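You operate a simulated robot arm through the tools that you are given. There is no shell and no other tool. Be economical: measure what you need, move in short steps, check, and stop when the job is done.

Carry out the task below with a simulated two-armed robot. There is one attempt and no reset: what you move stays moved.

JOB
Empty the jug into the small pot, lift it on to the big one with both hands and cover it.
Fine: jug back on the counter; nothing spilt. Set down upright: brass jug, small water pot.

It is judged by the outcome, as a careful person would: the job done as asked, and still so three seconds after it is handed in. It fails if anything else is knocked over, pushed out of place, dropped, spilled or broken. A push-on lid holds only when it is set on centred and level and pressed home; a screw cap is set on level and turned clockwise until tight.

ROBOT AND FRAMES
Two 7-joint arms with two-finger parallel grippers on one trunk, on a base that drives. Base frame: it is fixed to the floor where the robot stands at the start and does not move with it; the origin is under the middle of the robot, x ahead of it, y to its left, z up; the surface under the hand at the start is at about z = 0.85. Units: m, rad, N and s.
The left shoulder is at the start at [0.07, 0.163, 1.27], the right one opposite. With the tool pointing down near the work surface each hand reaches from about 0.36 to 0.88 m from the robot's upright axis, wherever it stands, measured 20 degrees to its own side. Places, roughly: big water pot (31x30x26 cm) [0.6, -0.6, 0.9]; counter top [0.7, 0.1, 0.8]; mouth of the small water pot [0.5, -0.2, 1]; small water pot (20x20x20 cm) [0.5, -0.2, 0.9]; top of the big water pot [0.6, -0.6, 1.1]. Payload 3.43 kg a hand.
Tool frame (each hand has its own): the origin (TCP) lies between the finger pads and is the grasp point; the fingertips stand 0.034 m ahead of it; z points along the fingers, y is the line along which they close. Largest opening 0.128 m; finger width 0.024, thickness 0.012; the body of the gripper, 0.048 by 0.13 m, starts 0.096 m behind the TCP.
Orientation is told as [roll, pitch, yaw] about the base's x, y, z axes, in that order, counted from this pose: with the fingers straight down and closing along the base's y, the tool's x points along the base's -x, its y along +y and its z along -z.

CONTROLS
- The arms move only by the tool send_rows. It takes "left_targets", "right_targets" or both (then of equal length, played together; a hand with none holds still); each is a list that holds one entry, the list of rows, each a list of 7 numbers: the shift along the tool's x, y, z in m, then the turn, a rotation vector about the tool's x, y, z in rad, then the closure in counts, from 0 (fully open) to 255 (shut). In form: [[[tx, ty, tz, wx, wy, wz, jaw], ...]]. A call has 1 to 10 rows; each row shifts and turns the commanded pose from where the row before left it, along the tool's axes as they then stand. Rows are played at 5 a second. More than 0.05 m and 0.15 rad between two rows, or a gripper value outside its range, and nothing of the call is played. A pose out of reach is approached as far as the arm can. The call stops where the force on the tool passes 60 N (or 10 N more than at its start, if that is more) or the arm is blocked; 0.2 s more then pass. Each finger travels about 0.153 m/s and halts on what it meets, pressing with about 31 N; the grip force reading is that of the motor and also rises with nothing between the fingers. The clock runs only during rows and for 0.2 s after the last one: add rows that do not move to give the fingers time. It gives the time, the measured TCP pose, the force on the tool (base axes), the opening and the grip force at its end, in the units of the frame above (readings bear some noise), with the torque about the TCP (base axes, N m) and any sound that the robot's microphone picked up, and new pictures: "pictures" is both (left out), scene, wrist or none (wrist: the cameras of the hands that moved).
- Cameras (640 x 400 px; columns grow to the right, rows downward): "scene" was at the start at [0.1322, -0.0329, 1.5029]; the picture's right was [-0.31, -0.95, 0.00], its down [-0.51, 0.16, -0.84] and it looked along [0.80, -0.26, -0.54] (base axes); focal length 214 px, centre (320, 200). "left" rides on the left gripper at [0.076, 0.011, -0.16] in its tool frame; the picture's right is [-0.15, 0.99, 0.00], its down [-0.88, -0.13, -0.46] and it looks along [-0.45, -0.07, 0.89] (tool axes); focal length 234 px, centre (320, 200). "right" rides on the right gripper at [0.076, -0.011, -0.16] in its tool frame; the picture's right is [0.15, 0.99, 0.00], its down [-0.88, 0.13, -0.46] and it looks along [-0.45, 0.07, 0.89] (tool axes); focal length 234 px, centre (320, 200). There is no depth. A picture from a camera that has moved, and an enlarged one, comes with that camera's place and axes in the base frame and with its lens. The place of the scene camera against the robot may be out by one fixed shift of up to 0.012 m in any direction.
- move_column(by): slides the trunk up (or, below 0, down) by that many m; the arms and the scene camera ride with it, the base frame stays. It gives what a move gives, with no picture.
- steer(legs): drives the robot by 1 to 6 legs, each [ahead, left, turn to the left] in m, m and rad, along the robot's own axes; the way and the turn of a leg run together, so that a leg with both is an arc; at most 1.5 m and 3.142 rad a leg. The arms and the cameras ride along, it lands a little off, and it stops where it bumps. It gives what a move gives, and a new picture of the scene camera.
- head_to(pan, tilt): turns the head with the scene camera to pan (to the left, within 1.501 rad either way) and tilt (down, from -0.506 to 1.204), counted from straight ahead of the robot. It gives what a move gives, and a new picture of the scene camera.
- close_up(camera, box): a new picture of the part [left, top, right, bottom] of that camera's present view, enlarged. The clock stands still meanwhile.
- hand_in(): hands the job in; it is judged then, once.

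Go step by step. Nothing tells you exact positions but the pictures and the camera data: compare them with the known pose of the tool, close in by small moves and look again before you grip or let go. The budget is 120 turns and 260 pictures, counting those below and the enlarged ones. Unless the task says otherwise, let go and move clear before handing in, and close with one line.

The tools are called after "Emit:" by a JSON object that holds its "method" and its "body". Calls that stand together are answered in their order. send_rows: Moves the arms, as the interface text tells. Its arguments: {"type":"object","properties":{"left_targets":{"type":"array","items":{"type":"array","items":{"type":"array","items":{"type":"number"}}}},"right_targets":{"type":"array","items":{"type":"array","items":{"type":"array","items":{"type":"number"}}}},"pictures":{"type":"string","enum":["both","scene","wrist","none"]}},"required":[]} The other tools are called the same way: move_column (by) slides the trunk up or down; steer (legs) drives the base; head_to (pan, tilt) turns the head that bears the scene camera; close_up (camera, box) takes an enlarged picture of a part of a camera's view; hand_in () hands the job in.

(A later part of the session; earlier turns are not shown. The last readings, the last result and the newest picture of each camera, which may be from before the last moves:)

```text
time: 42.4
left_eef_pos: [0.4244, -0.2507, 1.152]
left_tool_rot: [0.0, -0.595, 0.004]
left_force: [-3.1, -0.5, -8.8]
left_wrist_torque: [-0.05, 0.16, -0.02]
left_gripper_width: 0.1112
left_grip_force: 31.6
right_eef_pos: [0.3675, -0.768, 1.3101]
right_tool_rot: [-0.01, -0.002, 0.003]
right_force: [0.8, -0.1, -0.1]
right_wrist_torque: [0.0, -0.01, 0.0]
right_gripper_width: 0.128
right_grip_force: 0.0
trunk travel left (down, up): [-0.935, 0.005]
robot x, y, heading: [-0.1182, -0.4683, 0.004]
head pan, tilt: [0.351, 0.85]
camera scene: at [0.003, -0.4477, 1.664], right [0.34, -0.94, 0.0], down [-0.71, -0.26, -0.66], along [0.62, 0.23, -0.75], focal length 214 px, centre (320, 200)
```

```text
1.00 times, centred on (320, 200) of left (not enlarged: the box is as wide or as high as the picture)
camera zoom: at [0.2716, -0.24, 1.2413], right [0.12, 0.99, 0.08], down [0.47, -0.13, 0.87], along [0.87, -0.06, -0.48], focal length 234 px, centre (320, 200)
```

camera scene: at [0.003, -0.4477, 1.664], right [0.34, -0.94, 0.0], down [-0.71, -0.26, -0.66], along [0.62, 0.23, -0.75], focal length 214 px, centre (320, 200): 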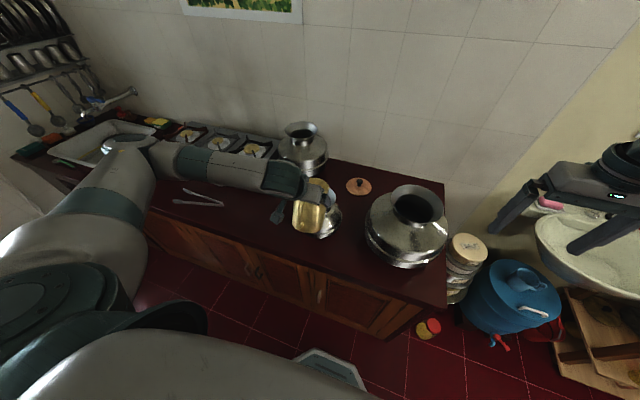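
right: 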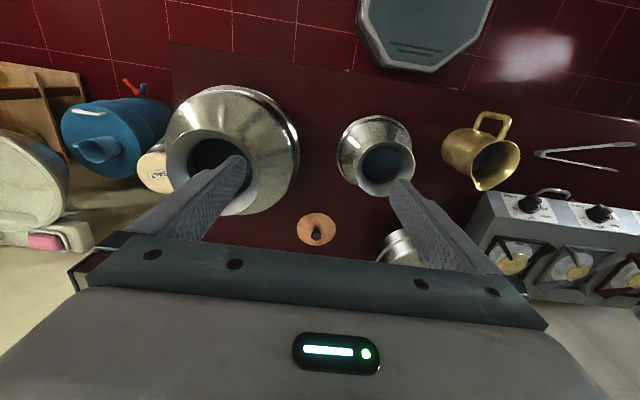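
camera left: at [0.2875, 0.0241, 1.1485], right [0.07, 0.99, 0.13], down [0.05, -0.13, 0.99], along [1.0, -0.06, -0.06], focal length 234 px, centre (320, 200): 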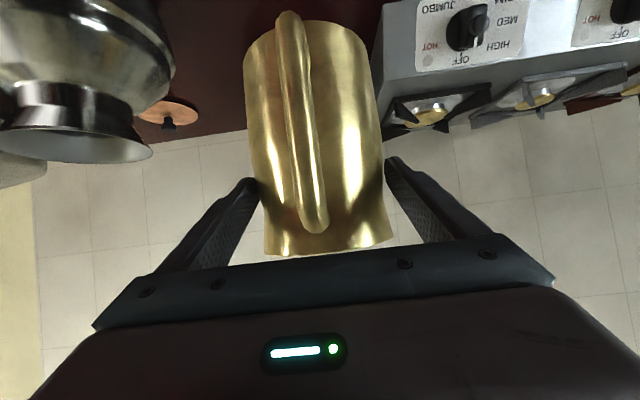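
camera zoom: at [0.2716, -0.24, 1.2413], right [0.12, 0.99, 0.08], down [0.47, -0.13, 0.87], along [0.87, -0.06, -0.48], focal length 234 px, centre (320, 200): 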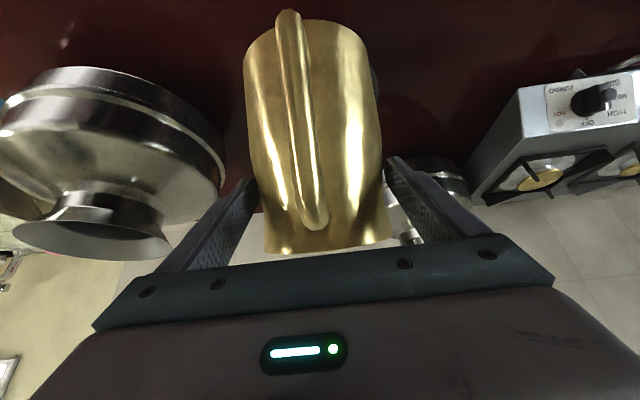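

The jug's front face is against the near rim. I'll back it away up and back.

Emit:
{"method": "send_rows", "body": {"left_targets": [[[0.0045, 0, -0.011, 0, 0, 0, 255], [0.0045, 0, -0.011, 0, 0, 0, 255], [0.0045, 0, -0.011, 0, 0, 0, 255]]], "pictures": "none"}}

Emit:
{"method": "close_up", "body": {"camera": "scene", "box": [260, 150, 380, 260]}}

```text
time: 43.2
left_eef_pos: [0.3947, -0.251, 1.1714]
left_tool_rot: [-0.001, -0.595, 0.002]
left_force: [0.9, 0.1, -7.3]
left_wrist_torque: [-0.04, -0.03, -0.01]
left_gripper_width: 0.1114
left_grip_force: 31.5
right_eef_pos: [0.3683, -0.7678, 1.3099]
right_tool_rot: [-0.01, -0.003, 0.004]
right_force: [-0.5, 0.6, -0.1]
right_wrist_torque: [0.01, 0.04, 0.01]
right_gripper_width: 0.1278
right_grip_force: 0.1
trunk travel left (down, up): [-0.935, 0.005]
robot x, y, heading: [-0.1175, -0.47, -0.002]
head pan, tilt: [0.351, 0.85]
```

```text
3.64 times, centred on (320, 205) of scene
camera zoom: at [0.0033, -0.4476, 1.6639], right [0.34, -0.94, 0.0], down [-0.71, -0.26, -0.66], along [0.62, 0.23, -0.75], focal length 780 px, centre (320, 182)
```

zoom: 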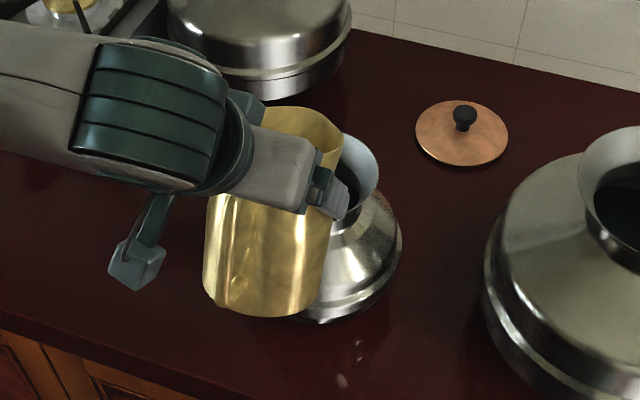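

Clear now (force gone, pot not moved). I'll continue tilting about the lip while lowering slightly, to about 43°.

Emit:
{"method": "send_rows", "body": {"left_targets": [[[0.0009, -0.0005, 0.0051, 0, 0.1, 0, 255], [0.0009, -0.0005, 0.0051, 0, 0.1, 0, 255], [0.0009, -0.0005, 0.0051, 0, 0.1, 0, 255], [0, 0, 0, 0, 0, 0, 255]]], "pictures": "none"}}

Emit:
{"method": "close_up", "body": {"camera": "scene", "box": [260, 150, 380, 260]}}

Emit:
{"method": "close_up", "body": {"camera": "left", "box": [200, 0, 440, 150]}}

```text
time: 44.2
left_eef_pos: [0.3997, -0.2524, 1.1563]
left_tool_rot: [-0.001, -0.294, 0.003]
left_force: [0.1, 0.4, -8.5]
left_wrist_torque: [-0.01, -0.17, 0.03]
left_gripper_width: 0.1113
left_grip_force: 30.8
right_eef_pos: [0.3682, -0.7673, 1.3078]
right_tool_rot: [-0.008, -0.001, 0.005]
right_force: [-0.1, -1.0, 0.0]
right_wrist_torque: [0.0, 0.04, -0.04]
right_gripper_width: 0.128
right_grip_force: 0.0
trunk travel left (down, up): [-0.935, 0.005]
robot x, y, heading: [-0.1202, -0.4705, 0.005]
head pan, tilt: [0.351, 0.85]
```

```text
3.64 times, centred on (320, 205) of scene
camera zoom: at [0.0032, -0.4474, 1.6639], right [0.34, -0.94, 0.0], down [-0.71, -0.26, -0.66], along [0.62, 0.23, -0.75], focal length 780 px, centre (320, 182)
```

zoom: 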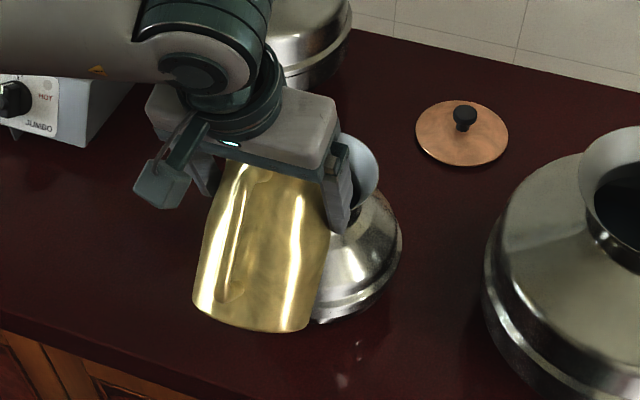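

```text
2.67 times, centred on (320, 75) of left
camera zoom: at [0.2805, -0.2409, 1.2869], right [0.14, 0.99, 0.04], down [0.71, -0.13, 0.69], along [0.69, -0.06, -0.72], focal length 624 px, centre (320, 533)
```

zoom: 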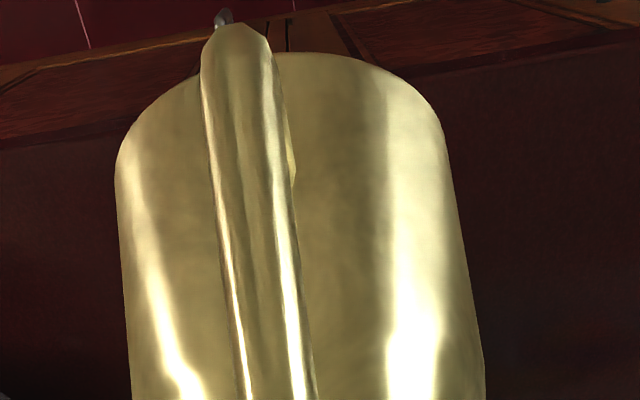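

No flow yet (8.5 N). The lip is at about (0.497, -0.252, 1.13), over the near half of the mouth. I'll tilt on slowly toward 60°.

Emit:
{"method": "send_rows", "body": {"left_targets": [[[-0.0037, -0.0005, 0.0045, 0, 0.1, 0, 255], [-0.0037, 0, 0.0045, 0, 0.1, 0, 255], [-0.0037, 0, 0.0045, 0, 0.1, 0, 255], [0, 0, 0, 0, 0, 0, 255], [0, 0, 0, 0, 0, 0, 255]]], "pictures": "none"}}

Emit:
{"method": "close_up", "body": {"camera": "scene", "box": [260, 150, 380, 260]}}

```text
time: 45.4
left_eef_pos: [0.4133, -0.2533, 1.1447]
left_tool_rot: [-0.001, 0.007, 0.003]
left_force: [0.1, 0.4, -7.0]
left_wrist_torque: [-0.03, -0.19, -0.01]
left_gripper_width: 0.1113
left_grip_force: 31.0
right_eef_pos: [0.3668, -0.7688, 1.3093]
right_tool_rot: [-0.009, -0.002, 0.003]
right_force: [0.0, -0.4, -0.2]
right_wrist_torque: [0.0, 0.02, 0.0]
right_gripper_width: 0.1281
right_grip_force: 0.2
trunk travel left (down, up): [-0.935, 0.005]
robot x, y, heading: [-0.1191, -0.4697, 0.002]
head pan, tilt: [0.351, 0.85]
```

```text
3.64 times, centred on (320, 205) of scene
camera zoom: at [0.0031, -0.4476, 1.664], right [0.34, -0.94, 0.0], down [-0.71, -0.26, -0.66], along [0.62, 0.23, -0.75], focal length 780 px, centre (320, 182)
```

zoom: 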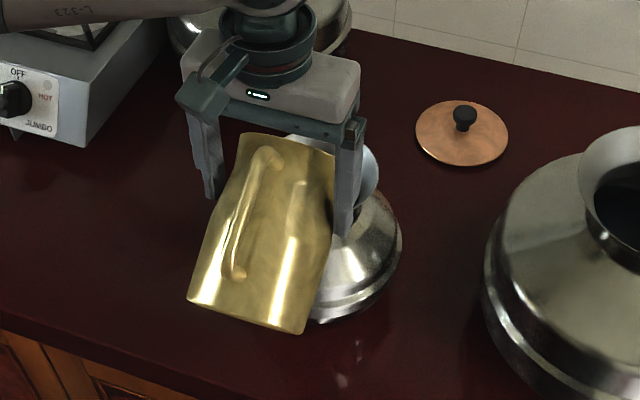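

Flow seems to have started (7 N), and the lip is over the mouth. I'll continue in small steps with pauses.

Emit:
{"method": "send_rows", "body": {"left_targets": [[[-0.0044, 0, -0.0067, 0, 0.08, 0, 255], [0, 0, 0, 0, 0, 0, 255], [-0.0044, 0, -0.0067, 0, 0.08, 0, 255], [0, 0, 0, 0, 0, 0, 255], [-0.0044, 0, -0.0067, 0, 0.08, 0, 255], [0, 0, 0, 0, 0, 0, 255], [0, 0, 0, 0, 0, 0, 255], [0, 0, 0, 0, 0, 0, 255]]], "pictures": "none"}}

Emit:
{"method": "close_up", "body": {"camera": "scene", "box": [260, 150, 380, 260]}}

```text
time: 47.2
left_eef_pos: [0.4278, -0.2516, 1.1644]
left_tool_rot: [0.0, 0.246, 0.003]
left_force: [-0.3, -0.8, -3.5]
left_wrist_torque: [-0.01, -0.14, 0.02]
left_gripper_width: 0.1112
left_grip_force: 31.2
right_eef_pos: [0.3677, -0.7675, 1.3088]
right_tool_rot: [-0.008, 0.0, 0.005]
right_force: [0.4, -0.1, -0.5]
right_wrist_torque: [0.03, -0.02, -0.03]
right_gripper_width: 0.1282
right_grip_force: 0.0
trunk travel left (down, up): [-0.935, 0.005]
robot x, y, heading: [-0.1203, -0.467, -0.001]
head pan, tilt: [0.351, 0.85]
```

```text
3.64 times, centred on (320, 205) of scene
camera zoom: at [0.0032, -0.4479, 1.664], right [0.34, -0.94, 0.0], down [-0.71, -0.26, -0.66], along [0.62, 0.23, -0.75], focal length 780 px, centre (320, 182)
```

zoom: 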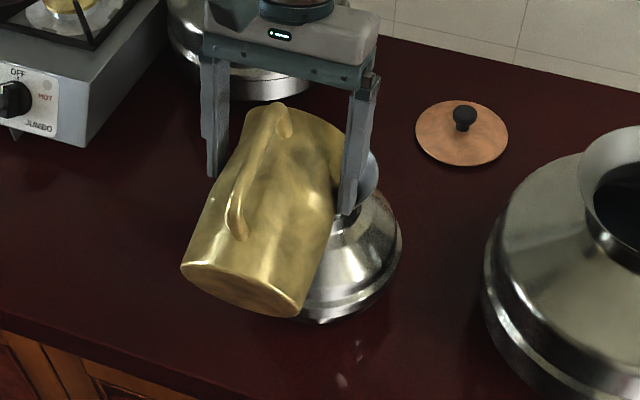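

Mostly poured (3.5 N left) with no spill seen. I'll tilt back a touch so nothing flows. Then I'll retract the arm and drive the base forward in two small steps, so the final tilt stays within reach.

Emit:
{"method": "send_rows", "body": {"left_targets": [[[0, 0, 0, 0, -0.1, 0, 255], [0, 0, 0, 0, -0.1, 0, 255], [0, 0, 0, 0, -0.1, 0, 255], [0.01, 0, 0, 0, 0, 0, 255], [0.01, 0, 0, 0, 0, 0, 255], [0.01, 0, 0, 0, 0, 0, 255], [0.01, 0, 0, 0, 0, 0, 255]]], "pictures": "none"}}

Emit:
{"method": "steer", "body": {"legs": [[0.052, 0, 0]]}}

Emit:
{"method": "send_rows", "body": {"left_targets": [[[0.01, 0, 0, 0, 0, 0, 255], [0.01, 0, 0, 0, 0, 0, 255], [0.01, 0, 0, 0, 0, 0, 255], [0.01, 0, 0, 0, 0, 0, 255], [0.01, 0, 0, 0, 0, 0, 255]]], "pictures": "none"}}

Emit:
{"method": "steer", "body": {"legs": [[0.052, 0, 0]]}}

```text
time: 48.8
left_eef_pos: [0.3877, -0.253, 1.163]
left_tool_rot: [0.0, -0.055, 0.003]
left_force: [-0.2, 0.2, -4.0]
left_wrist_torque: [0.01, -0.14, 0.03]
left_gripper_width: 0.1112
left_grip_force: 31.2
right_eef_pos: [0.3671, -0.7677, 1.3092]
right_tool_rot: [-0.008, 0.0, 0.004]
right_force: [0.0, -0.2, -0.6]
right_wrist_torque: [0.02, 0.03, 0.03]
right_gripper_width: 0.1279
right_grip_force: 0.2
trunk travel left (down, up): [-0.935, 0.005]
robot x, y, heading: [-0.1196, -0.4685, 0.005]
head pan, tilt: [0.351, 0.85]
```

```text
time: 49.8
left_eef_pos: [0.4291, -0.2528, 1.1672]
left_tool_rot: [-0.001, -0.063, 0.003]
left_force: [-1.1, 0.9, -3.5]
left_wrist_torque: [0.01, -0.21, 0.0]
left_gripper_width: 0.1111
left_grip_force: 31.0
right_eef_pos: [0.4074, -0.7683, 1.3129]
right_tool_rot: [-0.007, -0.011, 0.003]
right_force: [-0.8, 0.4, 0.4]
right_wrist_torque: [0.03, -0.12, 0.03]
right_gripper_width: 0.128
right_grip_force: 0.1
trunk travel left (down, up): [-0.935, 0.005]
robot x, y, heading: [-0.0672, -0.4662, 0.001]
head pan, tilt: [0.351, 0.85]
camera scene: at [0.0398, -0.4476, 1.6652], right [0.34, -0.94, 0.0], down [-0.7, -0.26, -0.67], along [0.63, 0.23, -0.75], focal length 214 px, centre (320, 200)
```

scene: 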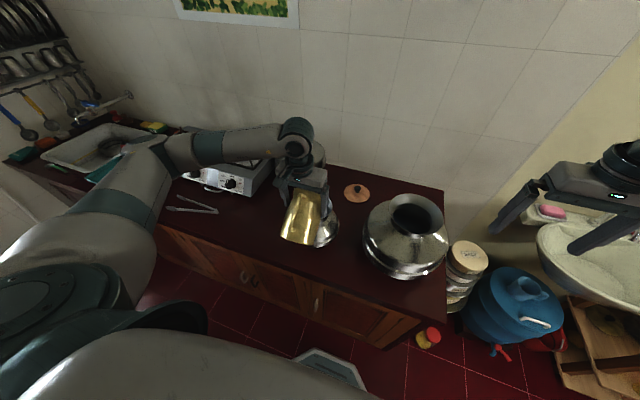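

```text
time: 51.0
left_eef_pos: [0.3868, -0.2532, 1.161]
left_tool_rot: [-0.002, -0.056, 0.004]
left_force: [-0.3, -0.1, -3.3]
left_wrist_torque: [-0.04, -0.14, 0.03]
left_gripper_width: 0.1113
left_grip_force: 30.5
right_eef_pos: [0.4166, -0.7681, 1.3094]
right_tool_rot: [-0.007, -0.005, 0.004]
right_force: [-1.2, 0.1, -0.1]
right_wrist_torque: [-0.01, -0.06, -0.03]
right_gripper_width: 0.1283
right_grip_force: 0.2
trunk travel left (down, up): [-0.935, 0.005]
robot x, y, heading: [-0.0704, -0.4723, -0.0]
head pan, tilt: [0.351, 0.85]
```

```text
time: 51.9
left_eef_pos: [0.431, -0.2536, 1.1645]
left_tool_rot: [0.0, -0.064, 0.0]
left_force: [-0.3, -0.8, -4.1]
left_wrist_torque: [-0.01, -0.26, 0.01]
left_gripper_width: 0.1111
left_grip_force: 30.7
right_eef_pos: [0.4577, -0.7682, 1.313]
right_tool_rot: [-0.006, -0.012, 0.004]
right_force: [-1.2, -1.0, -0.5]
right_wrist_torque: [0.02, -0.12, 0.01]
right_gripper_width: 0.1279
right_grip_force: 0.1
trunk travel left (down, up): [-0.935, 0.005]
robot x, y, heading: [-0.0223, -0.4714, 0.001]
head pan, tilt: [0.351, 0.85]
camera scene: at [0.0908, -0.4476, 1.6652], right [0.34, -0.94, 0.0], down [-0.7, -0.26, -0.67], along [0.63, 0.23, -0.75], focal length 214 px, centre (320, 200)
```

scene: 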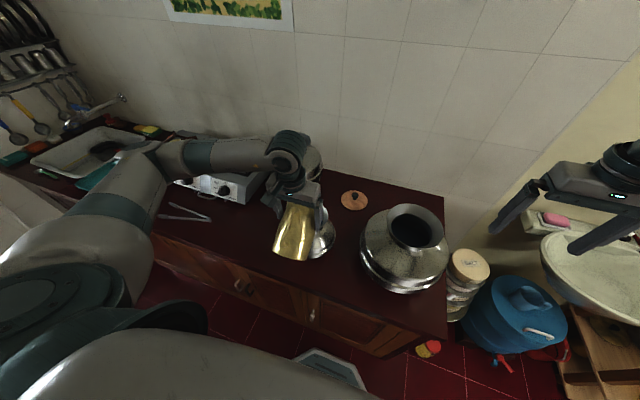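

In position. I'll bring the lip back to x≈0.50 and continue the final tilt.

Emit:
{"method": "send_rows", "body": {"left_targets": [[[0.0125, 0, 0.009, 0, 0, 0, 255], [0.0125, 0, 0.009, 0, 0, 0, 255], [-0.0056, 0, -0.0084, 0, 0.1, 0, 255], [-0.0056, 0, -0.0084, 0, 0.1, 0, 255], [-0.0056, 0, -0.0084, 0, 0.1, 0, 255], [0, 0, 0, 0, 0, 0, 255], [-0.0056, 0, -0.0084, 0, 0.1, 0, 255], [0, 0, 0, 0, 0, 0, 255], [-0.0056, 0, -0.0084, 0, 0.1, 0, 255], [0, 0, 0, 0, 0, 0, 255]]], "pictures": "none"}}

Emit:
{"method": "close_up", "body": {"camera": "scene", "box": [230, 150, 380, 290]}}

```text
time: 54.1
left_eef_pos: [0.4491, -0.2524, 1.1779]
left_tool_rot: [0.0, 0.447, 0.002]
left_force: [0.1, 0.6, -4.9]
left_wrist_torque: [-0.01, -0.13, -0.01]
left_gripper_width: 0.1109
left_grip_force: 31.2
right_eef_pos: [0.4696, -0.7676, 1.3085]
right_tool_rot: [-0.007, -0.002, 0.005]
right_force: [0.4, 0.9, 0.3]
right_wrist_torque: [0.01, 0.0, 0.03]
right_gripper_width: 0.1281
right_grip_force: 0.1
trunk travel left (down, up): [-0.935, 0.005]
robot x, y, heading: [-0.0154, -0.4715, -0.0]
head pan, tilt: [0.351, 0.85]
```

```text
2.86 times, centred on (305, 220) of scene
camera zoom: at [0.105, -0.4479, 1.6639], right [0.34, -0.94, 0.0], down [-0.71, -0.26, -0.66], along [0.62, 0.23, -0.75], focal length 613 px, centre (363, 143)
```

zoom: 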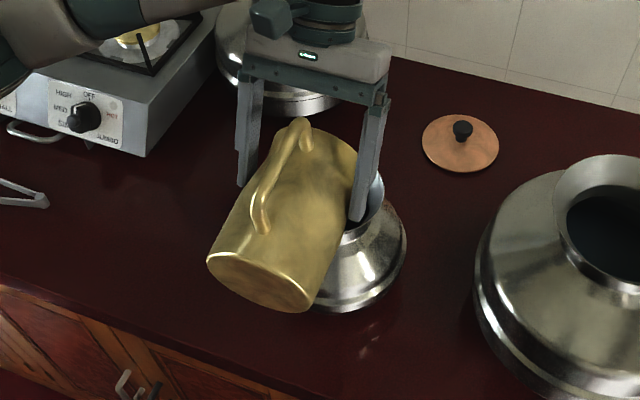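

Lip is well over the mouth at θ≈86°. Final tilt to about 115° to drain it.

Emit:
{"method": "send_rows", "body": {"left_targets": [[[-0.0026, 0, -0.0058, 0, 0.1, 0, 255], [0, 0, 0, 0, 0, 0, 255], [-0.0026, 0, -0.0058, 0, 0.1, 0, 255], [-0.0026, 0, -0.0058, 0, 0.1, 0, 255], [-0.0026, 0, -0.0058, 0, 0.1, 0, 255], [-0.0026, 0, -0.0058, 0, 0.1, 0, 255], [0, 0, 0, 0, 0, 0, 255], [0, 0, 0, 0, 0, 0, 255], [0, 0, 0, 0, 0, 0, 255], [0, 0, 0, 0, 0, 0, 255]]], "pictures": "none"}}

Emit:
{"method": "close_up", "body": {"camera": "scene", "box": [230, 150, 380, 290]}}

```text
time: 56.3
left_eef_pos: [0.4755, -0.2518, 1.1929]
left_tool_rot: [0.002, 0.947, 0.0]
left_force: [-0.3, 0.5, -3.2]
left_wrist_torque: [0.0, -0.15, 0.03]
left_gripper_width: 0.1113
left_grip_force: 30.8
right_eef_pos: [0.4682, -0.7677, 1.3096]
right_tool_rot: [-0.007, -0.004, 0.004]
right_force: [-0.3, -0.5, -0.6]
right_wrist_torque: [-0.01, -0.04, 0.0]
right_gripper_width: 0.1278
right_grip_force: 0.1
trunk travel left (down, up): [-0.935, 0.005]
robot x, y, heading: [-0.0166, -0.4668, -0.001]
head pan, tilt: [0.351, 0.85]
```

```text
2.86 times, centred on (305, 220) of scene
camera zoom: at [0.1039, -0.4477, 1.664], right [0.34, -0.94, 0.0], down [-0.71, -0.26, -0.66], along [0.62, 0.23, -0.75], focal length 613 px, centre (363, 143)
```

zoom: 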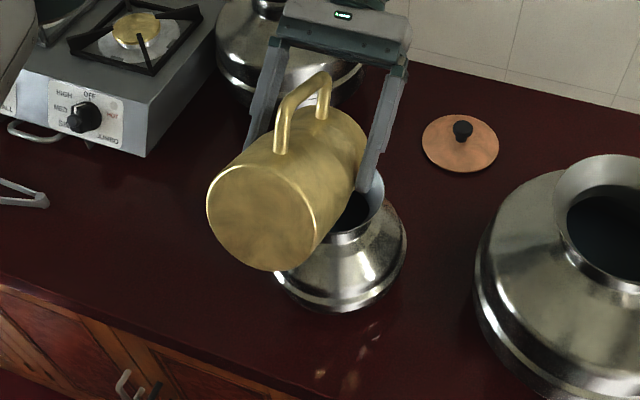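

All poses were reached and the jug reads near its empty weight. One more bit of tilt and a hold to drain the drops.

Emit:
{"method": "send_rows", "body": {"left_targets": [[[-0.001, 0, -0.0045, 0, 0.08, 0, 255], [0, 0, 0, 0, 0, 0, 255], [0, 0, 0, 0, 0, 0, 255], [0, 0, 0, 0, 0, 0, 255], [0, 0, 0, 0, 0, 0, 255], [0, 0, 0, 0, 0, 0, 255], [0, 0, 0, 0, 0, 0, 255], [0, 0, 0, 0, 0, 0, 255]]], "pictures": "none"}}

Emit:
{"method": "send_rows", "body": {"left_targets": [[[0.0056, 0, 0.0084, 0, -0.1, 0, 255], [0.0056, 0, 0.0084, 0, -0.1, 0, 255], [0.0056, 0, 0.0084, 0, -0.1, 0, 255], [0.0056, 0, 0.0084, 0, -0.1, 0, 255], [0.0056, 0, 0.0084, 0, -0.1, 0, 255], [0.0056, 0, 0.0084, 0, -0.1, 0, 255], [0, 0, 0, 0, -0.1, 0, 255], [0, 0, 0, 0, -0.1, 0, 255], [0, 0, 0, 0, -0.1, 0, 255]]], "pictures": "none"}}

Emit:
{"method": "close_up", "body": {"camera": "scene", "box": [230, 150, 380, 290]}}

```text
time: 58.1
left_eef_pos: [0.4807, -0.2532, 1.1939]
left_tool_rot: [-0.001, 1.026, 0.0]
left_force: [-0.3, -0.7, -3.8]
left_wrist_torque: [0.0, -0.18, -0.02]
left_gripper_width: 0.1112
left_grip_force: 30.8
right_eef_pos: [0.4682, -0.7683, 1.311]
right_tool_rot: [-0.008, -0.003, 0.004]
right_force: [-1.1, -0.4, 0.0]
right_wrist_torque: [0.0, -0.01, -0.01]
right_gripper_width: 0.1282
right_grip_force: 0.1
trunk travel left (down, up): [-0.935, 0.005]
robot x, y, heading: [-0.0129, -0.472, -0.005]
head pan, tilt: [0.351, 0.85]
```

```text
time: 60.1
left_eef_pos: [0.4208, -0.2524, 1.1821]
left_tool_rot: [0.0, 0.125, 0.002]
left_force: [-0.1, 0.4, -3.5]
left_wrist_torque: [-0.04, -0.14, 0.01]
left_gripper_width: 0.1113
left_grip_force: 30.8
right_eef_pos: [0.4663, -0.7674, 1.3096]
right_tool_rot: [-0.006, -0.003, 0.004]
right_force: [-0.7, -0.3, -0.2]
right_wrist_torque: [0.03, -0.01, 0.0]
right_gripper_width: 0.1281
right_grip_force: 0.1
trunk travel left (down, up): [-0.935, 0.005]
robot x, y, heading: [-0.0186, -0.469, -0.002]
head pan, tilt: [0.351, 0.85]
```

```text
2.86 times, centred on (305, 220) of scene
camera zoom: at [0.103, -0.4474, 1.6641], right [0.34, -0.94, 0.0], down [-0.71, -0.26, -0.66], along [0.62, 0.23, -0.75], focal length 613 px, centre (363, 143)
```

zoom: 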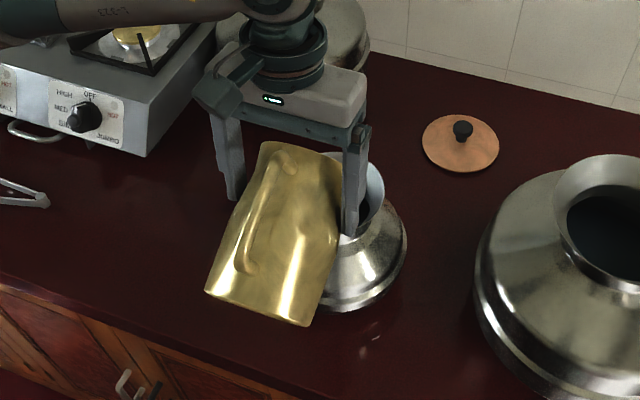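

Jug emptied and the counter is dry. I'll raise the jug, bring it upright while moving forward a little for reach.

Emit:
{"method": "send_rows", "body": {"left_targets": [[[0, 0, -0.035, 0, 0, 0, 255], [0, 0, -0.04, 0, 0, 0, 255], [0, 0, -0.04, 0, 0, 0, 255], [0, 0, -0.035, 0, 0, 0, 255], [-0.035, 0, -0.003, 0, -0.14, 0, 255], [-0.035, 0, 0.002, 0, -0.14, 0, 255], [-0.034, 0, 0.007, 0, -0.14, 0, 255], [-0.033, 0, 0.012, 0, -0.14, 0, 255]]], "pictures": "none"}}

Emit:
{"method": "send_rows", "body": {"left_targets": [[[0, 0, 0, 0, -0.14, 0, 255], [0, 0, 0, 0, -0.14, 0, 255], [0, 0, 0, 0, -0.14, 0, 255], [0, 0, 0, 0, -0.14, 0, 255], [0, 0, 0, 0, -0.05, 0, 255]]], "pictures": "none"}}

Emit:
{"method": "head_to", "body": {"pan": 0.2, "tilt": 0.8}}

```text
time: 61.9
left_eef_pos: [0.5817, -0.2524, 1.3251]
left_tool_rot: [0.0, -0.435, 0.001]
left_force: [0.9, -0.4, -2.8]
left_wrist_torque: [0.0, -0.06, -0.01]
left_gripper_width: 0.1112
left_grip_force: 31.1
right_eef_pos: [0.468, -0.7682, 1.3088]
right_tool_rot: [-0.006, 0.0, 0.003]
right_force: [-0.1, 0.1, -0.7]
right_wrist_torque: [0.0, -0.02, -0.04]
right_gripper_width: 0.1279
right_grip_force: 0.1
trunk travel left (down, up): [-0.935, 0.005]
robot x, y, heading: [-0.016, -0.4702, -0.0]
head pan, tilt: [0.351, 0.85]
```

```text
time: 63.1
left_eef_pos: [0.5797, -0.253, 1.3251]
left_tool_rot: [0.0, -1.046, 0.001]
left_force: [0.4, 0.6, -3.3]
left_wrist_torque: [0.0, 0.08, -0.03]
left_gripper_width: 0.1112
left_grip_force: 31.0
right_eef_pos: [0.4682, -0.768, 1.3091]
right_tool_rot: [-0.006, -0.003, 0.003]
right_force: [-0.9, 1.3, 0.1]
right_wrist_torque: [-0.01, 0.02, -0.02]
right_gripper_width: 0.1279
right_grip_force: 0.1
trunk travel left (down, up): [-0.935, 0.005]
robot x, y, heading: [-0.0177, -0.4729, 0.004]
head pan, tilt: [0.351, 0.85]
```

```text
time: 63.8
left_eef_pos: [0.5797, -0.253, 1.3251]
left_tool_rot: [-0.001, -1.044, 0.001]
left_force: [0.7, 0.0, -3.8]
left_wrist_torque: [-0.02, 0.06, 0.01]
left_gripper_width: 0.1111
left_grip_force: 30.9
right_eef_pos: [0.4686, -0.7683, 1.3093]
right_tool_rot: [-0.006, -0.004, 0.004]
right_force: [-0.2, -0.1, 0.7]
right_wrist_torque: [-0.03, -0.03, -0.02]
right_gripper_width: 0.128
right_grip_force: 0.1
trunk travel left (down, up): [-0.935, 0.005]
robot x, y, heading: [-0.0145, -0.464, 0.001]
head pan, tilt: [0.201, 0.799]
camera scene: at [0.1096, -0.4584, 1.668], right [0.2, -0.98, 0.0], down [-0.7, -0.14, -0.7], along [0.68, 0.14, -0.72], focal length 214 px, centre (320, 200)
```

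scene: 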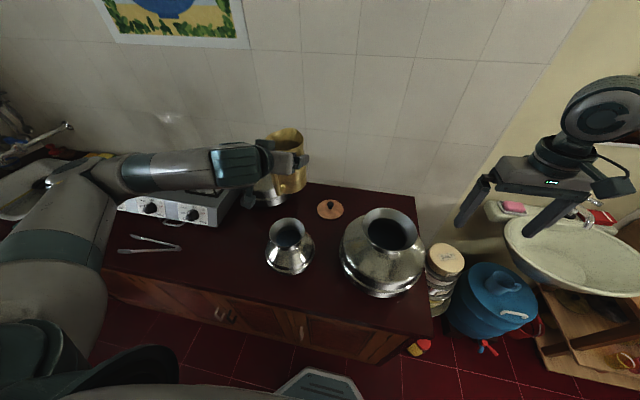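

The jug is upright and empty (about 3.5 N). I'll drive so it's above its old place, then lower the trunk.

Emit:
{"method": "steer", "body": {"legs": [[-0.115, 0, 0], [0, 0.265, 0]]}}

Emit:
{"method": "move_column", "body": {"by": -0.185}}

Emit:
{"method": "head_to", "body": {"pan": 0.2, "tilt": 0.85}}

```text
time: 66.5
left_eef_pos: [0.4644, 0.0046, 1.3262]
left_tool_rot: [0.003, -1.046, -0.002]
left_force: [-0.6, -0.4, -2.9]
left_wrist_torque: [0.02, 0.06, 0.01]
left_gripper_width: 0.1112
left_grip_force: 31.0
right_eef_pos: [0.3515, -0.509, 1.3087]
right_tool_rot: [-0.007, -0.002, 0.002]
right_force: [0.3, -0.4, -1.1]
right_wrist_torque: [0.04, 0.01, 0.01]
right_gripper_width: 0.128
right_grip_force: 0.0
trunk travel left (down, up): [-0.935, 0.005]
robot x, y, heading: [-0.1322, -0.2093, -0.001]
head pan, tilt: [0.201, 0.799]
camera scene: at [-0.0067, -0.1997, 1.6681], right [0.2, -0.98, 0.0], down [-0.7, -0.14, -0.7], along [0.68, 0.14, -0.72], focal length 214 px, centre (320, 200)
```

scene: 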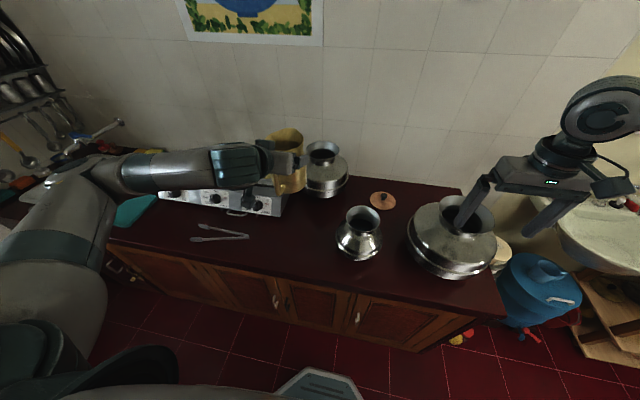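

```text
time: 68.5
left_eef_pos: [0.4633, 0.0096, 1.1395]
left_tool_rot: [-0.002, -1.044, 0.002]
left_force: [0.1, -0.7, -2.6]
left_wrist_torque: [0.03, 0.07, -0.01]
left_gripper_width: 0.1113
left_grip_force: 30.2
right_eef_pos: [0.3519, -0.5059, 1.1251]
right_tool_rot: [-0.006, -0.004, 0.002]
right_force: [0.0, -0.1, 0.1]
right_wrist_torque: [0.0, -0.01, 0.0]
right_gripper_width: 0.128
right_grip_force: 0.0
trunk travel left (down, up): [-0.75, 0.19]
robot x, y, heading: [-0.1373, -0.2065, 0.004]
head pan, tilt: [0.201, 0.799]
```

```text
time: 69.2
left_eef_pos: [0.465, 0.0097, 1.1392]
left_tool_rot: [0.0, -1.042, 0.0]
left_force: [0.3, 0.7, -4.0]
left_wrist_torque: [-0.01, 0.07, 0.02]
left_gripper_width: 0.1115
left_grip_force: 30.5
right_eef_pos: [0.3528, -0.5057, 1.1237]
right_tool_rot: [-0.006, -0.003, 0.001]
right_force: [0.1, -0.9, -0.2]
right_wrist_torque: [-0.01, -0.01, 0.02]
right_gripper_width: 0.1282
right_grip_force: 0.1
trunk travel left (down, up): [-0.75, 0.19]
robot x, y, heading: [-0.1323, -0.2067, 0.003]
head pan, tilt: [0.201, 0.85]
camera scene: at [-0.0083, -0.1968, 1.479], right [0.2, -0.98, 0.0], down [-0.74, -0.15, -0.66], along [0.65, 0.13, -0.75], focal length 214 px, centre (320, 200)
```

scene: 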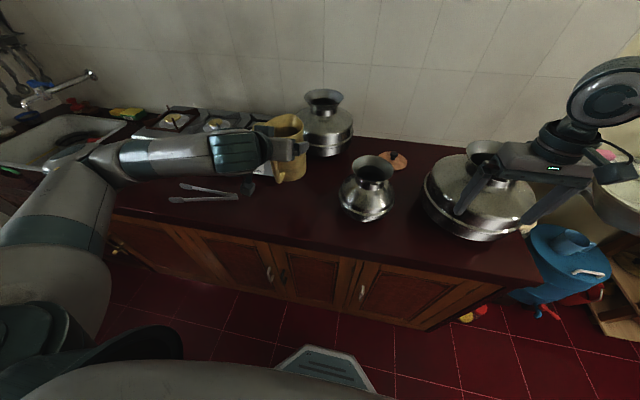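

Lowering the jug to the counter, slowing near the end.

Emit:
{"method": "send_rows", "body": {"left_targets": [[[0.0217, 0.0003, 0.0125, 0, 0, 0, 255], [0.0217, 0.0003, 0.0125, 0, 0, 0, 255], [0.0217, 0.0003, 0.0125, 0, 0, 0, 255], [0.0217, 0.0003, 0.0125, 0, 0, 0, 255], [0.0217, 0.0003, 0.0125, 0, 0, 0, 255], [0.0217, 0.0003, 0.0125, 0, 0, 0, 255], [0.005, 0, 0.0028, 0, 0, 0, 255], [0.005, 0, 0.0028, 0, 0, 0, 255]]], "pictures": "none"}}

Emit:
{"method": "close_up", "body": {"camera": "scene", "box": [180, 120, 380, 245]}}

```text
time: 71.0
left_eef_pos: [0.4628, 0.0093, 1.0622]
left_tool_rot: [-0.001, -1.033, 0.0]
left_force: [-1.2, -0.2, -3.1]
left_wrist_torque: [-0.01, 0.03, -0.01]
left_gripper_width: 0.1112
left_grip_force: 30.8
left hand out of reach, approached as far as the arm can: row 3, 4, 5, 6, 7, 8
right_eef_pos: [0.3529, -0.5046, 1.125]
right_tool_rot: [-0.008, -0.003, 0.001]
right_force: [-0.6, -0.7, -0.1]
right_wrist_torque: [0.0, 0.02, 0.03]
right_gripper_width: 0.1278
right_grip_force: 0.1
trunk travel left (down, up): [-0.75, 0.19]
robot x, y, heading: [-0.1333, -0.2059, -0.002]
head pan, tilt: [0.201, 0.85]
```

```text
3.20 times, centred on (280, 182) of scene
camera zoom: at [-0.0083, -0.1964, 1.479], right [0.2, -0.98, 0.0], down [-0.74, -0.15, -0.66], along [0.65, 0.13, -0.75], focal length 686 px, centre (448, 256)
```

zoom: 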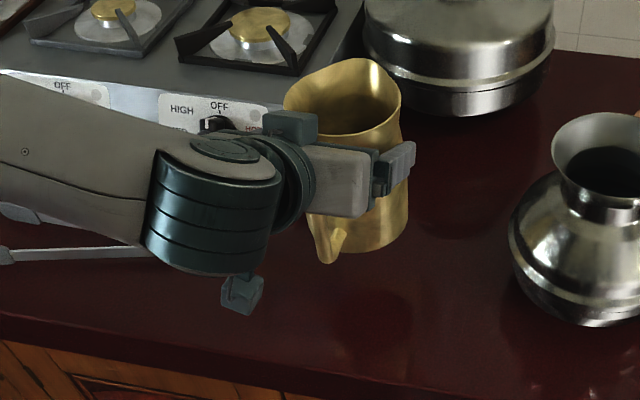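

The arm can't go lower with the hand this far out to its side. I'll raise slightly, drive left 0.21 m and bring the arm back in front, as it was when I picked the jug up.

Emit:
{"method": "send_rows", "body": {"left_targets": [[[-0.017, 0, -0.01, 0, 0, 0, 255], [-0.022, 0, -0.0125, 0, 0, 0, 255], [-0.022, 0, -0.0125, 0, 0, 0, 255], [-0.022, 0, -0.0125, 0, 0, 0, 255]]], "pictures": "none"}}

Emit:
{"method": "steer", "body": {"legs": [[0.015, 0.21, 0]]}}

Emit:
{"method": "send_rows", "body": {"left_targets": [[[0, -0.025, 0, 0, 0, 0, 255], [0, -0.03, 0, 0, 0, 0, 255], [0, -0.03, 0, 0, 0, 0, 255], [0, -0.03, 0, 0, 0, 0, 255], [0, -0.03, 0, 0, 0, 0, 255], [0, -0.03, 0, 0, 0, 0, 255], [0, -0.025, 0, 0, 0, 0, 255], [0, 0, 0, 0, 0, 0, 255]]], "pictures": "none"}}

```text
time: 72.0
left_eef_pos: [0.463, 0.0082, 1.1584]
left_tool_rot: [0.0, -1.044, -0.001]
left_force: [-1.0, -0.5, -3.0]
left_wrist_torque: [0.02, 0.04, -0.02]
left_gripper_width: 0.1111
left_grip_force: 30.8
right_eef_pos: [0.3508, -0.5048, 1.125]
right_tool_rot: [-0.007, -0.003, 0.002]
right_force: [0.4, -0.5, 0.3]
right_wrist_torque: [-0.01, -0.01, -0.01]
right_gripper_width: 0.1281
right_grip_force: 0.1
trunk travel left (down, up): [-0.75, 0.19]
robot x, y, heading: [-0.1336, -0.2094, -0.002]
head pan, tilt: [0.201, 0.85]
```

```text
time: 73.6
left_eef_pos: [0.4788, 0.2157, 1.1566]
left_tool_rot: [0.0, -1.043, -0.003]
left_force: [0.0, -0.5, -3.2]
left_wrist_torque: [-0.02, 0.05, 0.0]
left_gripper_width: 0.1111
left_grip_force: 30.9
right_eef_pos: [0.3664, -0.3, 1.1241]
right_tool_rot: [-0.005, -0.003, -0.001]
right_force: [-0.1, -0.9, 0.1]
right_wrist_torque: [0.01, 0.0, 0.0]
right_gripper_width: 0.1282
right_grip_force: 0.1
trunk travel left (down, up): [-0.75, 0.19]
robot x, y, heading: [-0.1152, -0.001, 0.003]
head pan, tilt: [0.201, 0.85]
camera scene: at [0.0068, 0.0098, 1.479], right [0.2, -0.98, 0.0], down [-0.74, -0.15, -0.66], along [0.65, 0.13, -0.75], focal length 214 px, centre (320, 200)
```

scene: 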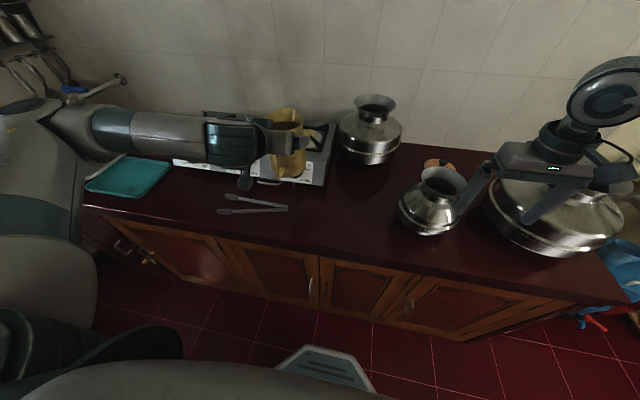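

```text
time: 75.4
left_eef_pos: [0.4786, 0.0167, 1.1586]
left_tool_rot: [-0.002, -1.043, 0.002]
left_force: [-1.1, 0.1, -3.2]
left_wrist_torque: [-0.02, 0.08, -0.02]
left_gripper_width: 0.111
left_grip_force: 31.3
right_eef_pos: [0.3675, -0.2969, 1.1232]
right_tool_rot: [-0.006, -0.002, 0.0]
right_force: [0.0, 0.6, 0.7]
right_wrist_torque: [-0.01, -0.03, -0.02]
right_gripper_width: 0.1279
right_grip_force: 0.0
trunk travel left (down, up): [-0.75, 0.19]
robot x, y, heading: [-0.1178, 0.0039, -0.002]
head pan, tilt: [0.201, 0.85]
```

Now lowering at the original pose.

Emit:
{"method": "send_rows", "body": {"left_targets": [[[0.0222, -0.0005, 0.0115, 0, 0, 0, 255], [0.0222, -0.0005, 0.0115, 0, 0, 0, 255], [0.0222, -0.0005, 0.0115, 0, 0, 0, 255], [0.0222, -0.0005, 0.0115, 0, 0, 0, 255], [0.0222, -0.0005, 0.0115, 0, 0, 0, 255], [0.0222, 0, 0.0115, 0, 0, 0, 255], [0.0216, 0, 0.0126, 0, 0, 0, 255], [0.0043, 0, 0.0025, 0, 0, 0, 255], [0.0043, 0, 0.0025, 0, 0, 0, 255]]], "pictures": "none"}}

Emit:
{"method": "close_up", "body": {"camera": "scene", "box": [240, 110, 400, 230]}}

```text
time: 77.4
left_eef_pos: [0.4716, 0.0136, 0.972]
left_tool_rot: [-0.002, -1.042, 0.001]
left_force: [-0.2, 0.2, -3.3]
left_wrist_torque: [0.01, 0.06, 0.01]
left_gripper_width: 0.1111
left_grip_force: 30.9
right_eef_pos: [0.3664, -0.2988, 1.1236]
right_tool_rot: [-0.005, -0.002, 0.001]
right_force: [-0.6, 0.5, 0.5]
right_wrist_torque: [-0.02, -0.04, -0.04]
right_gripper_width: 0.128
right_grip_force: 0.1
trunk travel left (down, up): [-0.75, 0.19]
robot x, y, heading: [-0.1186, 0.003, -0.005]
head pan, tilt: [0.201, 0.85]
```

```text
3.33 times, centred on (320, 170) of scene
camera zoom: at [0.007, 0.011, 1.479], right [0.2, -0.98, 0.0], down [-0.74, -0.15, -0.66], along [0.65, 0.13, -0.75], focal length 715 px, centre (320, 300)
```

zoom: 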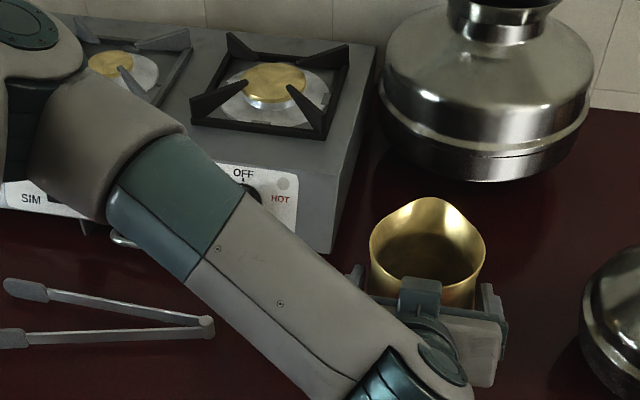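

Jug empty inside and about 6 mm above the counter. Fine lowering to contact.

Emit:
{"method": "send_rows", "body": {"left_targets": [[[0.0017, 0, 0.001, 0, 0, 0, 255], [0.0017, 0, 0.001, 0, 0, 0, 255], [0.0017, 0, 0.001, 0, 0, 0, 255], [0, 0, 0, 0, 0, 0, 255]]], "pictures": "none"}}

```text
time: 78.4
left_eef_pos: [0.472, 0.0131, 0.9684]
left_tool_rot: [-0.001, -1.048, -0.001]
left_force: [1.4, 0.8, 8.0]
left_wrist_torque: [0.21, 0.15, -0.04]
left_gripper_width: 0.1113
left_grip_force: 30.8
right_eef_pos: [0.3667, -0.2983, 1.1251]
right_tool_rot: [-0.007, -0.006, 0.001]
right_force: [-1.0, 0.1, -0.1]
right_wrist_torque: [0.03, 0.01, 0.02]
right_gripper_width: 0.128
right_grip_force: 0.1
trunk travel left (down, up): [-0.75, 0.19]
robot x, y, heading: [-0.1171, -0.001, 0.001]
head pan, tilt: [0.201, 0.85]
```

The jug rests on the counter. Opening and backing straight out.

Emit:
{"method": "send_rows", "body": {"left_targets": [[[-0.0008, 0, -0.0005, 0, 0, 0, 255], [0, 0, 0, 0, 0, 0, 100], [0, 0, 0, 0, 0, 0, 0], [0, 0, 0, 0, 0, 0, 0]]], "pictures": "wrist"}}

Emit:
{"method": "send_rows", "body": {"left_targets": [[[0, 0, -0.02, 0, 0, 0, 0], [0, 0, -0.03, 0, 0, 0, 0], [0, 0, -0.04, 0, 0, 0, 0], [0, 0, -0.04, 0, 0, 0, 0]]], "pictures": "both"}}

```text
time: 79.4
left_eef_pos: [0.4702, 0.0126, 0.968]
left_tool_rot: [0.0, -1.045, -0.003]
left_force: [-0.6, 1.0, 0.1]
left_wrist_torque: [0.02, 0.01, 0.0]
left_gripper_width: 0.128
left_grip_force: 0.1
right_eef_pos: [0.366, -0.299, 1.1257]
right_tool_rot: [-0.009, -0.004, -0.001]
right_force: [-0.2, 0.0, -0.4]
right_wrist_torque: [-0.01, -0.02, 0.03]
right_gripper_width: 0.1279
right_grip_force: 0.1
trunk travel left (down, up): [-0.75, 0.19]
robot x, y, heading: [-0.1176, 0.0011, -0.005]
head pan, tilt: [0.201, 0.85]
camera left: at [0.2942, 0.0248, 0.9817], right [0.08, 0.99, 0.13], down [0.05, -0.13, 0.99], along [1.0, -0.07, -0.06], focal length 234 px, centre (320, 200)
```

left: 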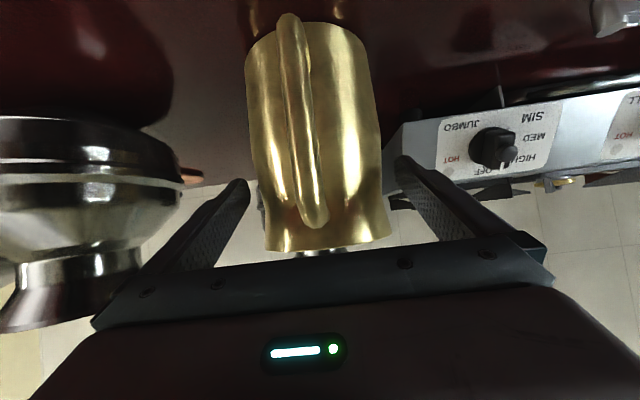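

```text
time: 80.4
left_eef_pos: [0.3565, 0.0127, 1.0336]
left_tool_rot: [0.003, -1.047, -0.005]
left_force: [0.2, -0.4, 1.2]
left_wrist_torque: [0.03, -0.02, 0.01]
left_gripper_width: 0.128
left_grip_force: 0.1
right_eef_pos: [0.3651, -0.3006, 1.1233]
right_tool_rot: [-0.002, -0.004, 0.001]
right_force: [-0.3, 0.3, -0.6]
right_wrist_torque: [0.03, -0.03, -0.02]
right_gripper_width: 0.128
right_grip_force: 0.0
trunk travel left (down, up): [-0.75, 0.19]
robot x, y, heading: [-0.1178, 0.002, -0.001]
head pan, tilt: [0.201, 0.85]
camera scene: at [0.0043, 0.0077, 1.4792], right [0.2, -0.98, 0.0], down [-0.74, -0.15, -0.66], along [0.65, 0.13, -0.75], focal length 214 px, centre (320, 200)
camera left: at [0.1792, 0.0234, 1.0471], right [0.07, 0.99, 0.13], down [0.05, -0.13, 0.99], along [1.0, -0.07, -0.06], focal length 234 px, centre (320, 200)
```

scene: 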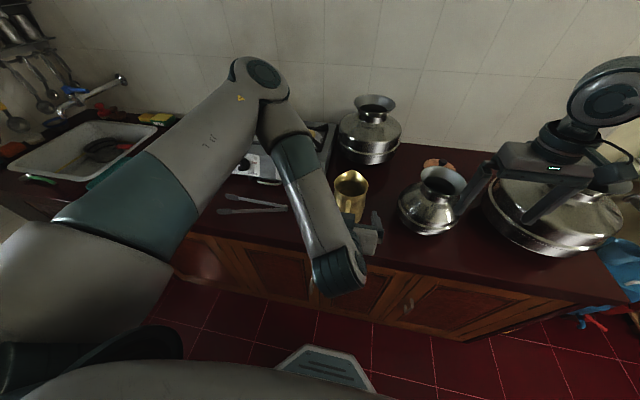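
left: 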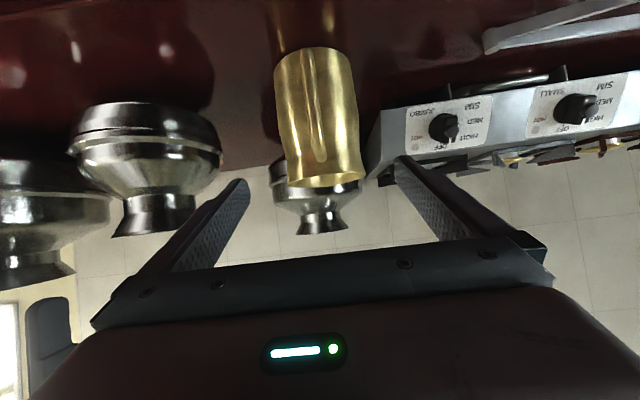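

The jug stands upright, emptied. Next I'll raise both hands and drive so the small pot is in front, then measure both pots.

Emit:
{"method": "send_rows", "body": {"left_targets": [[[-0.0433, 0, -0.025, 0, 0, 0, 0], [-0.0433, 0, -0.025, 0, 0, 0, 0], [-0.0433, 0, -0.025, 0, 0, 0, 0], [-0.0433, 0, -0.025, 0, 0.15, 0, 0], [0, 0, 0, 0, 0.15, 0, 0], [0, 0, 0, 0, 0.15, 0, 0], [0, 0, 0, 0, 0.15, 0, 0], [0, 0, 0, 0, 0.15, 0, 0], [0, 0, 0, 0, 0.15, 0, 0], [0, 0, 0, 0, 0.147, 0, 0]]], "right_targets": [[[0, -0.01, -0.0375, 0, 0, 0, 0], [0, -0.01, -0.0375, 0, 0, 0, 0], [0, -0.01, -0.0375, 0, 0, 0, 0], [0, -0.01, -0.0375, 0, 0, 0, 0], [0, 0, 0, 0, 0, 0, 0], [0, 0, 0, 0, 0, 0, 0], [0, 0, 0, 0, 0, 0, 0], [0, 0, 0, 0, 0, 0, 0], [0, 0, 0, 0, 0, 0, 0], [0, 0, 0, 0, 0, 0, 0]]], "pictures": "none"}}

Emit:
{"method": "steer", "body": {"legs": [[0.1, -0.25, 0]]}}

Emit:
{"method": "head_to", "body": {"pan": -0.25, "tilt": 0.8}}

```text
time: 82.6
left_eef_pos: [0.3652, 0.0072, 1.2342]
left_tool_rot: [-0.001, 0.005, -0.003]
left_force: [0.9, 0.0, 0.3]
left_wrist_torque: [-0.01, -0.01, 0.02]
left_gripper_width: 0.128
left_grip_force: 0.1
left hand out of reach, approached as far as the arm can: row 2
right_eef_pos: [0.367, -0.3367, 1.2748]
right_tool_rot: [-0.006, -0.003, -0.001]
right_force: [0.6, 0.7, -0.6]
right_wrist_torque: [-0.02, -0.02, -0.02]
right_gripper_width: 0.1278
right_grip_force: 0.1
trunk travel left (down, up): [-0.75, 0.19]
robot x, y, heading: [-0.1151, 0.0023, 0.001]
head pan, tilt: [0.201, 0.85]
```

```text
time: 84.5
left_eef_pos: [0.4631, -0.2416, 1.2341]
left_tool_rot: [-0.002, 0.003, 0.0]
left_force: [0.0, -0.3, -0.7]
left_wrist_torque: [0.01, -0.02, 0.0]
left_gripper_width: 0.1283
left_grip_force: 0.1
right_eef_pos: [0.4648, -0.5858, 1.2754]
right_tool_rot: [-0.008, -0.003, 0.003]
right_force: [-0.8, -0.3, -0.1]
right_wrist_torque: [-0.01, 0.03, 0.0]
right_gripper_width: 0.1281
right_grip_force: 0.0
trunk travel left (down, up): [-0.75, 0.19]
robot x, y, heading: [-0.0195, -0.2501, 0.003]
head pan, tilt: [0.201, 0.85]
camera scene: at [0.105, -0.238, 1.4791], right [0.2, -0.98, 0.0], down [-0.74, -0.15, -0.66], along [0.65, 0.13, -0.75], focal length 214 px, centre (320, 200)
```

scene: 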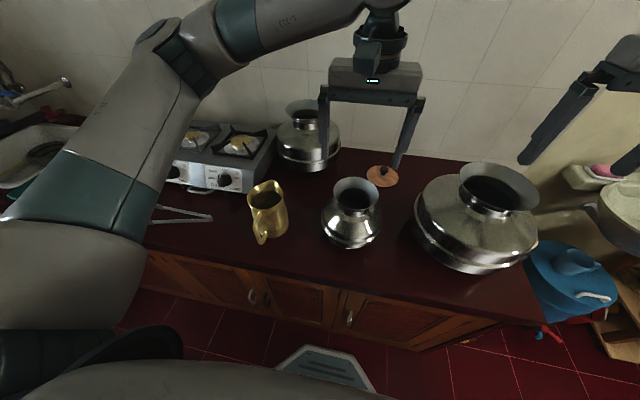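

```text
time: 85.4
left_eef_pos: [0.4628, -0.2427, 1.2326]
left_tool_rot: [0.0, 0.002, 0.0]
left_force: [-0.4, 0.2, 0.6]
left_wrist_torque: [0.0, -0.04, 0.0]
left_gripper_width: 0.128
left_grip_force: 0.1
right_eef_pos: [0.4664, -0.5879, 1.274]
right_tool_rot: [-0.006, -0.003, 0.003]
right_force: [0.1, 0.1, 0.8]
right_wrist_torque: [0.03, -0.03, -0.02]
right_gripper_width: 0.1279
right_grip_force: 0.1
trunk travel left (down, up): [-0.75, 0.19]
robot x, y, heading: [-0.0173, -0.2454, -0.006]
head pan, tilt: [-0.25, 0.799]
camera scene: at [0.1072, -0.2749, 1.483], right [-0.25, -0.97, 0.0], down [-0.69, 0.18, -0.7], along [0.68, -0.17, -0.72], focal length 214 px, centre (320, 200)
```

scene: 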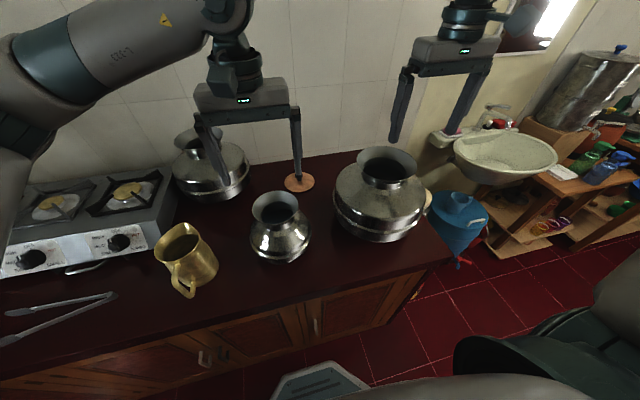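

Both wrist cameras now look onto the pots, so I'll take pictures from each.

Emit:
{"method": "close_up", "body": {"camera": "left", "box": [200, 40, 440, 200]}}

Emit:
{"method": "close_up", "body": {"camera": "right", "box": [170, 20, 490, 240]}}

Emit:
{"method": "close_up", "body": {"camera": "scene", "box": [230, 130, 450, 280]}}

```text
2.50 times, centred on (320, 120) of left
camera zoom: at [0.3873, -0.231, 1.3919], right [0.15, 0.99, 0.0], down [0.88, -0.13, 0.45], along [0.45, -0.07, -0.89], focal length 585 px, centre (320, 400)
```

zoom: 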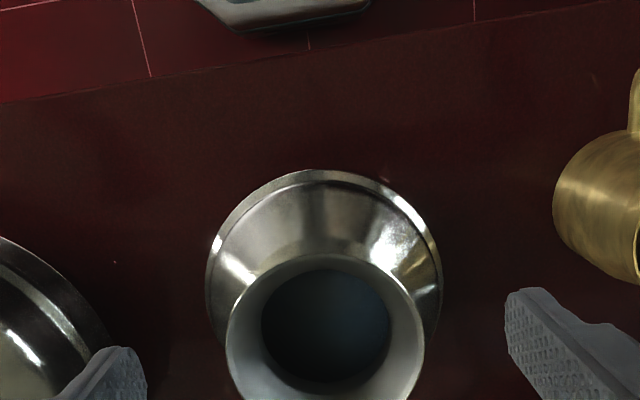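

```text
1.82 times, centred on (330, 130) of right
camera zoom: at [0.3893, -0.5983, 1.4341], right [-0.15, 0.99, -0.01], down [0.88, 0.14, 0.46], along [0.45, 0.06, -0.89], focal length 426 px, centre (302, 327)
```

zoom: 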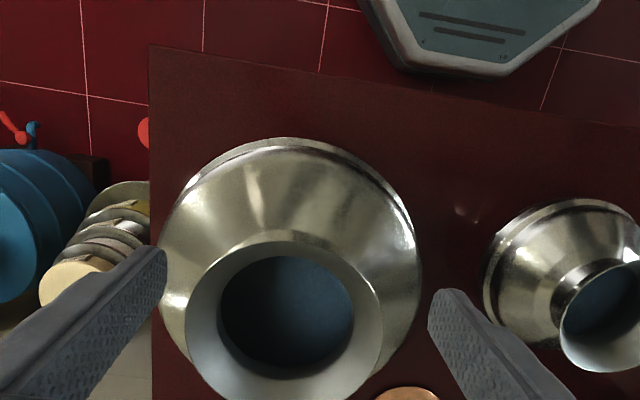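

```text
2.67 times, centred on (340, 205) of scene
camera zoom: at [0.1072, -0.2749, 1.483], right [-0.25, -0.97, 0.0], down [-0.69, 0.18, -0.7], along [0.68, -0.17, -0.72], focal length 572 px, centre (267, 187)
```

zoom: 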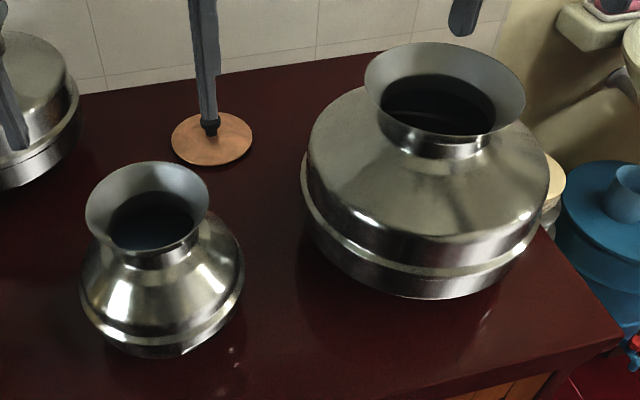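

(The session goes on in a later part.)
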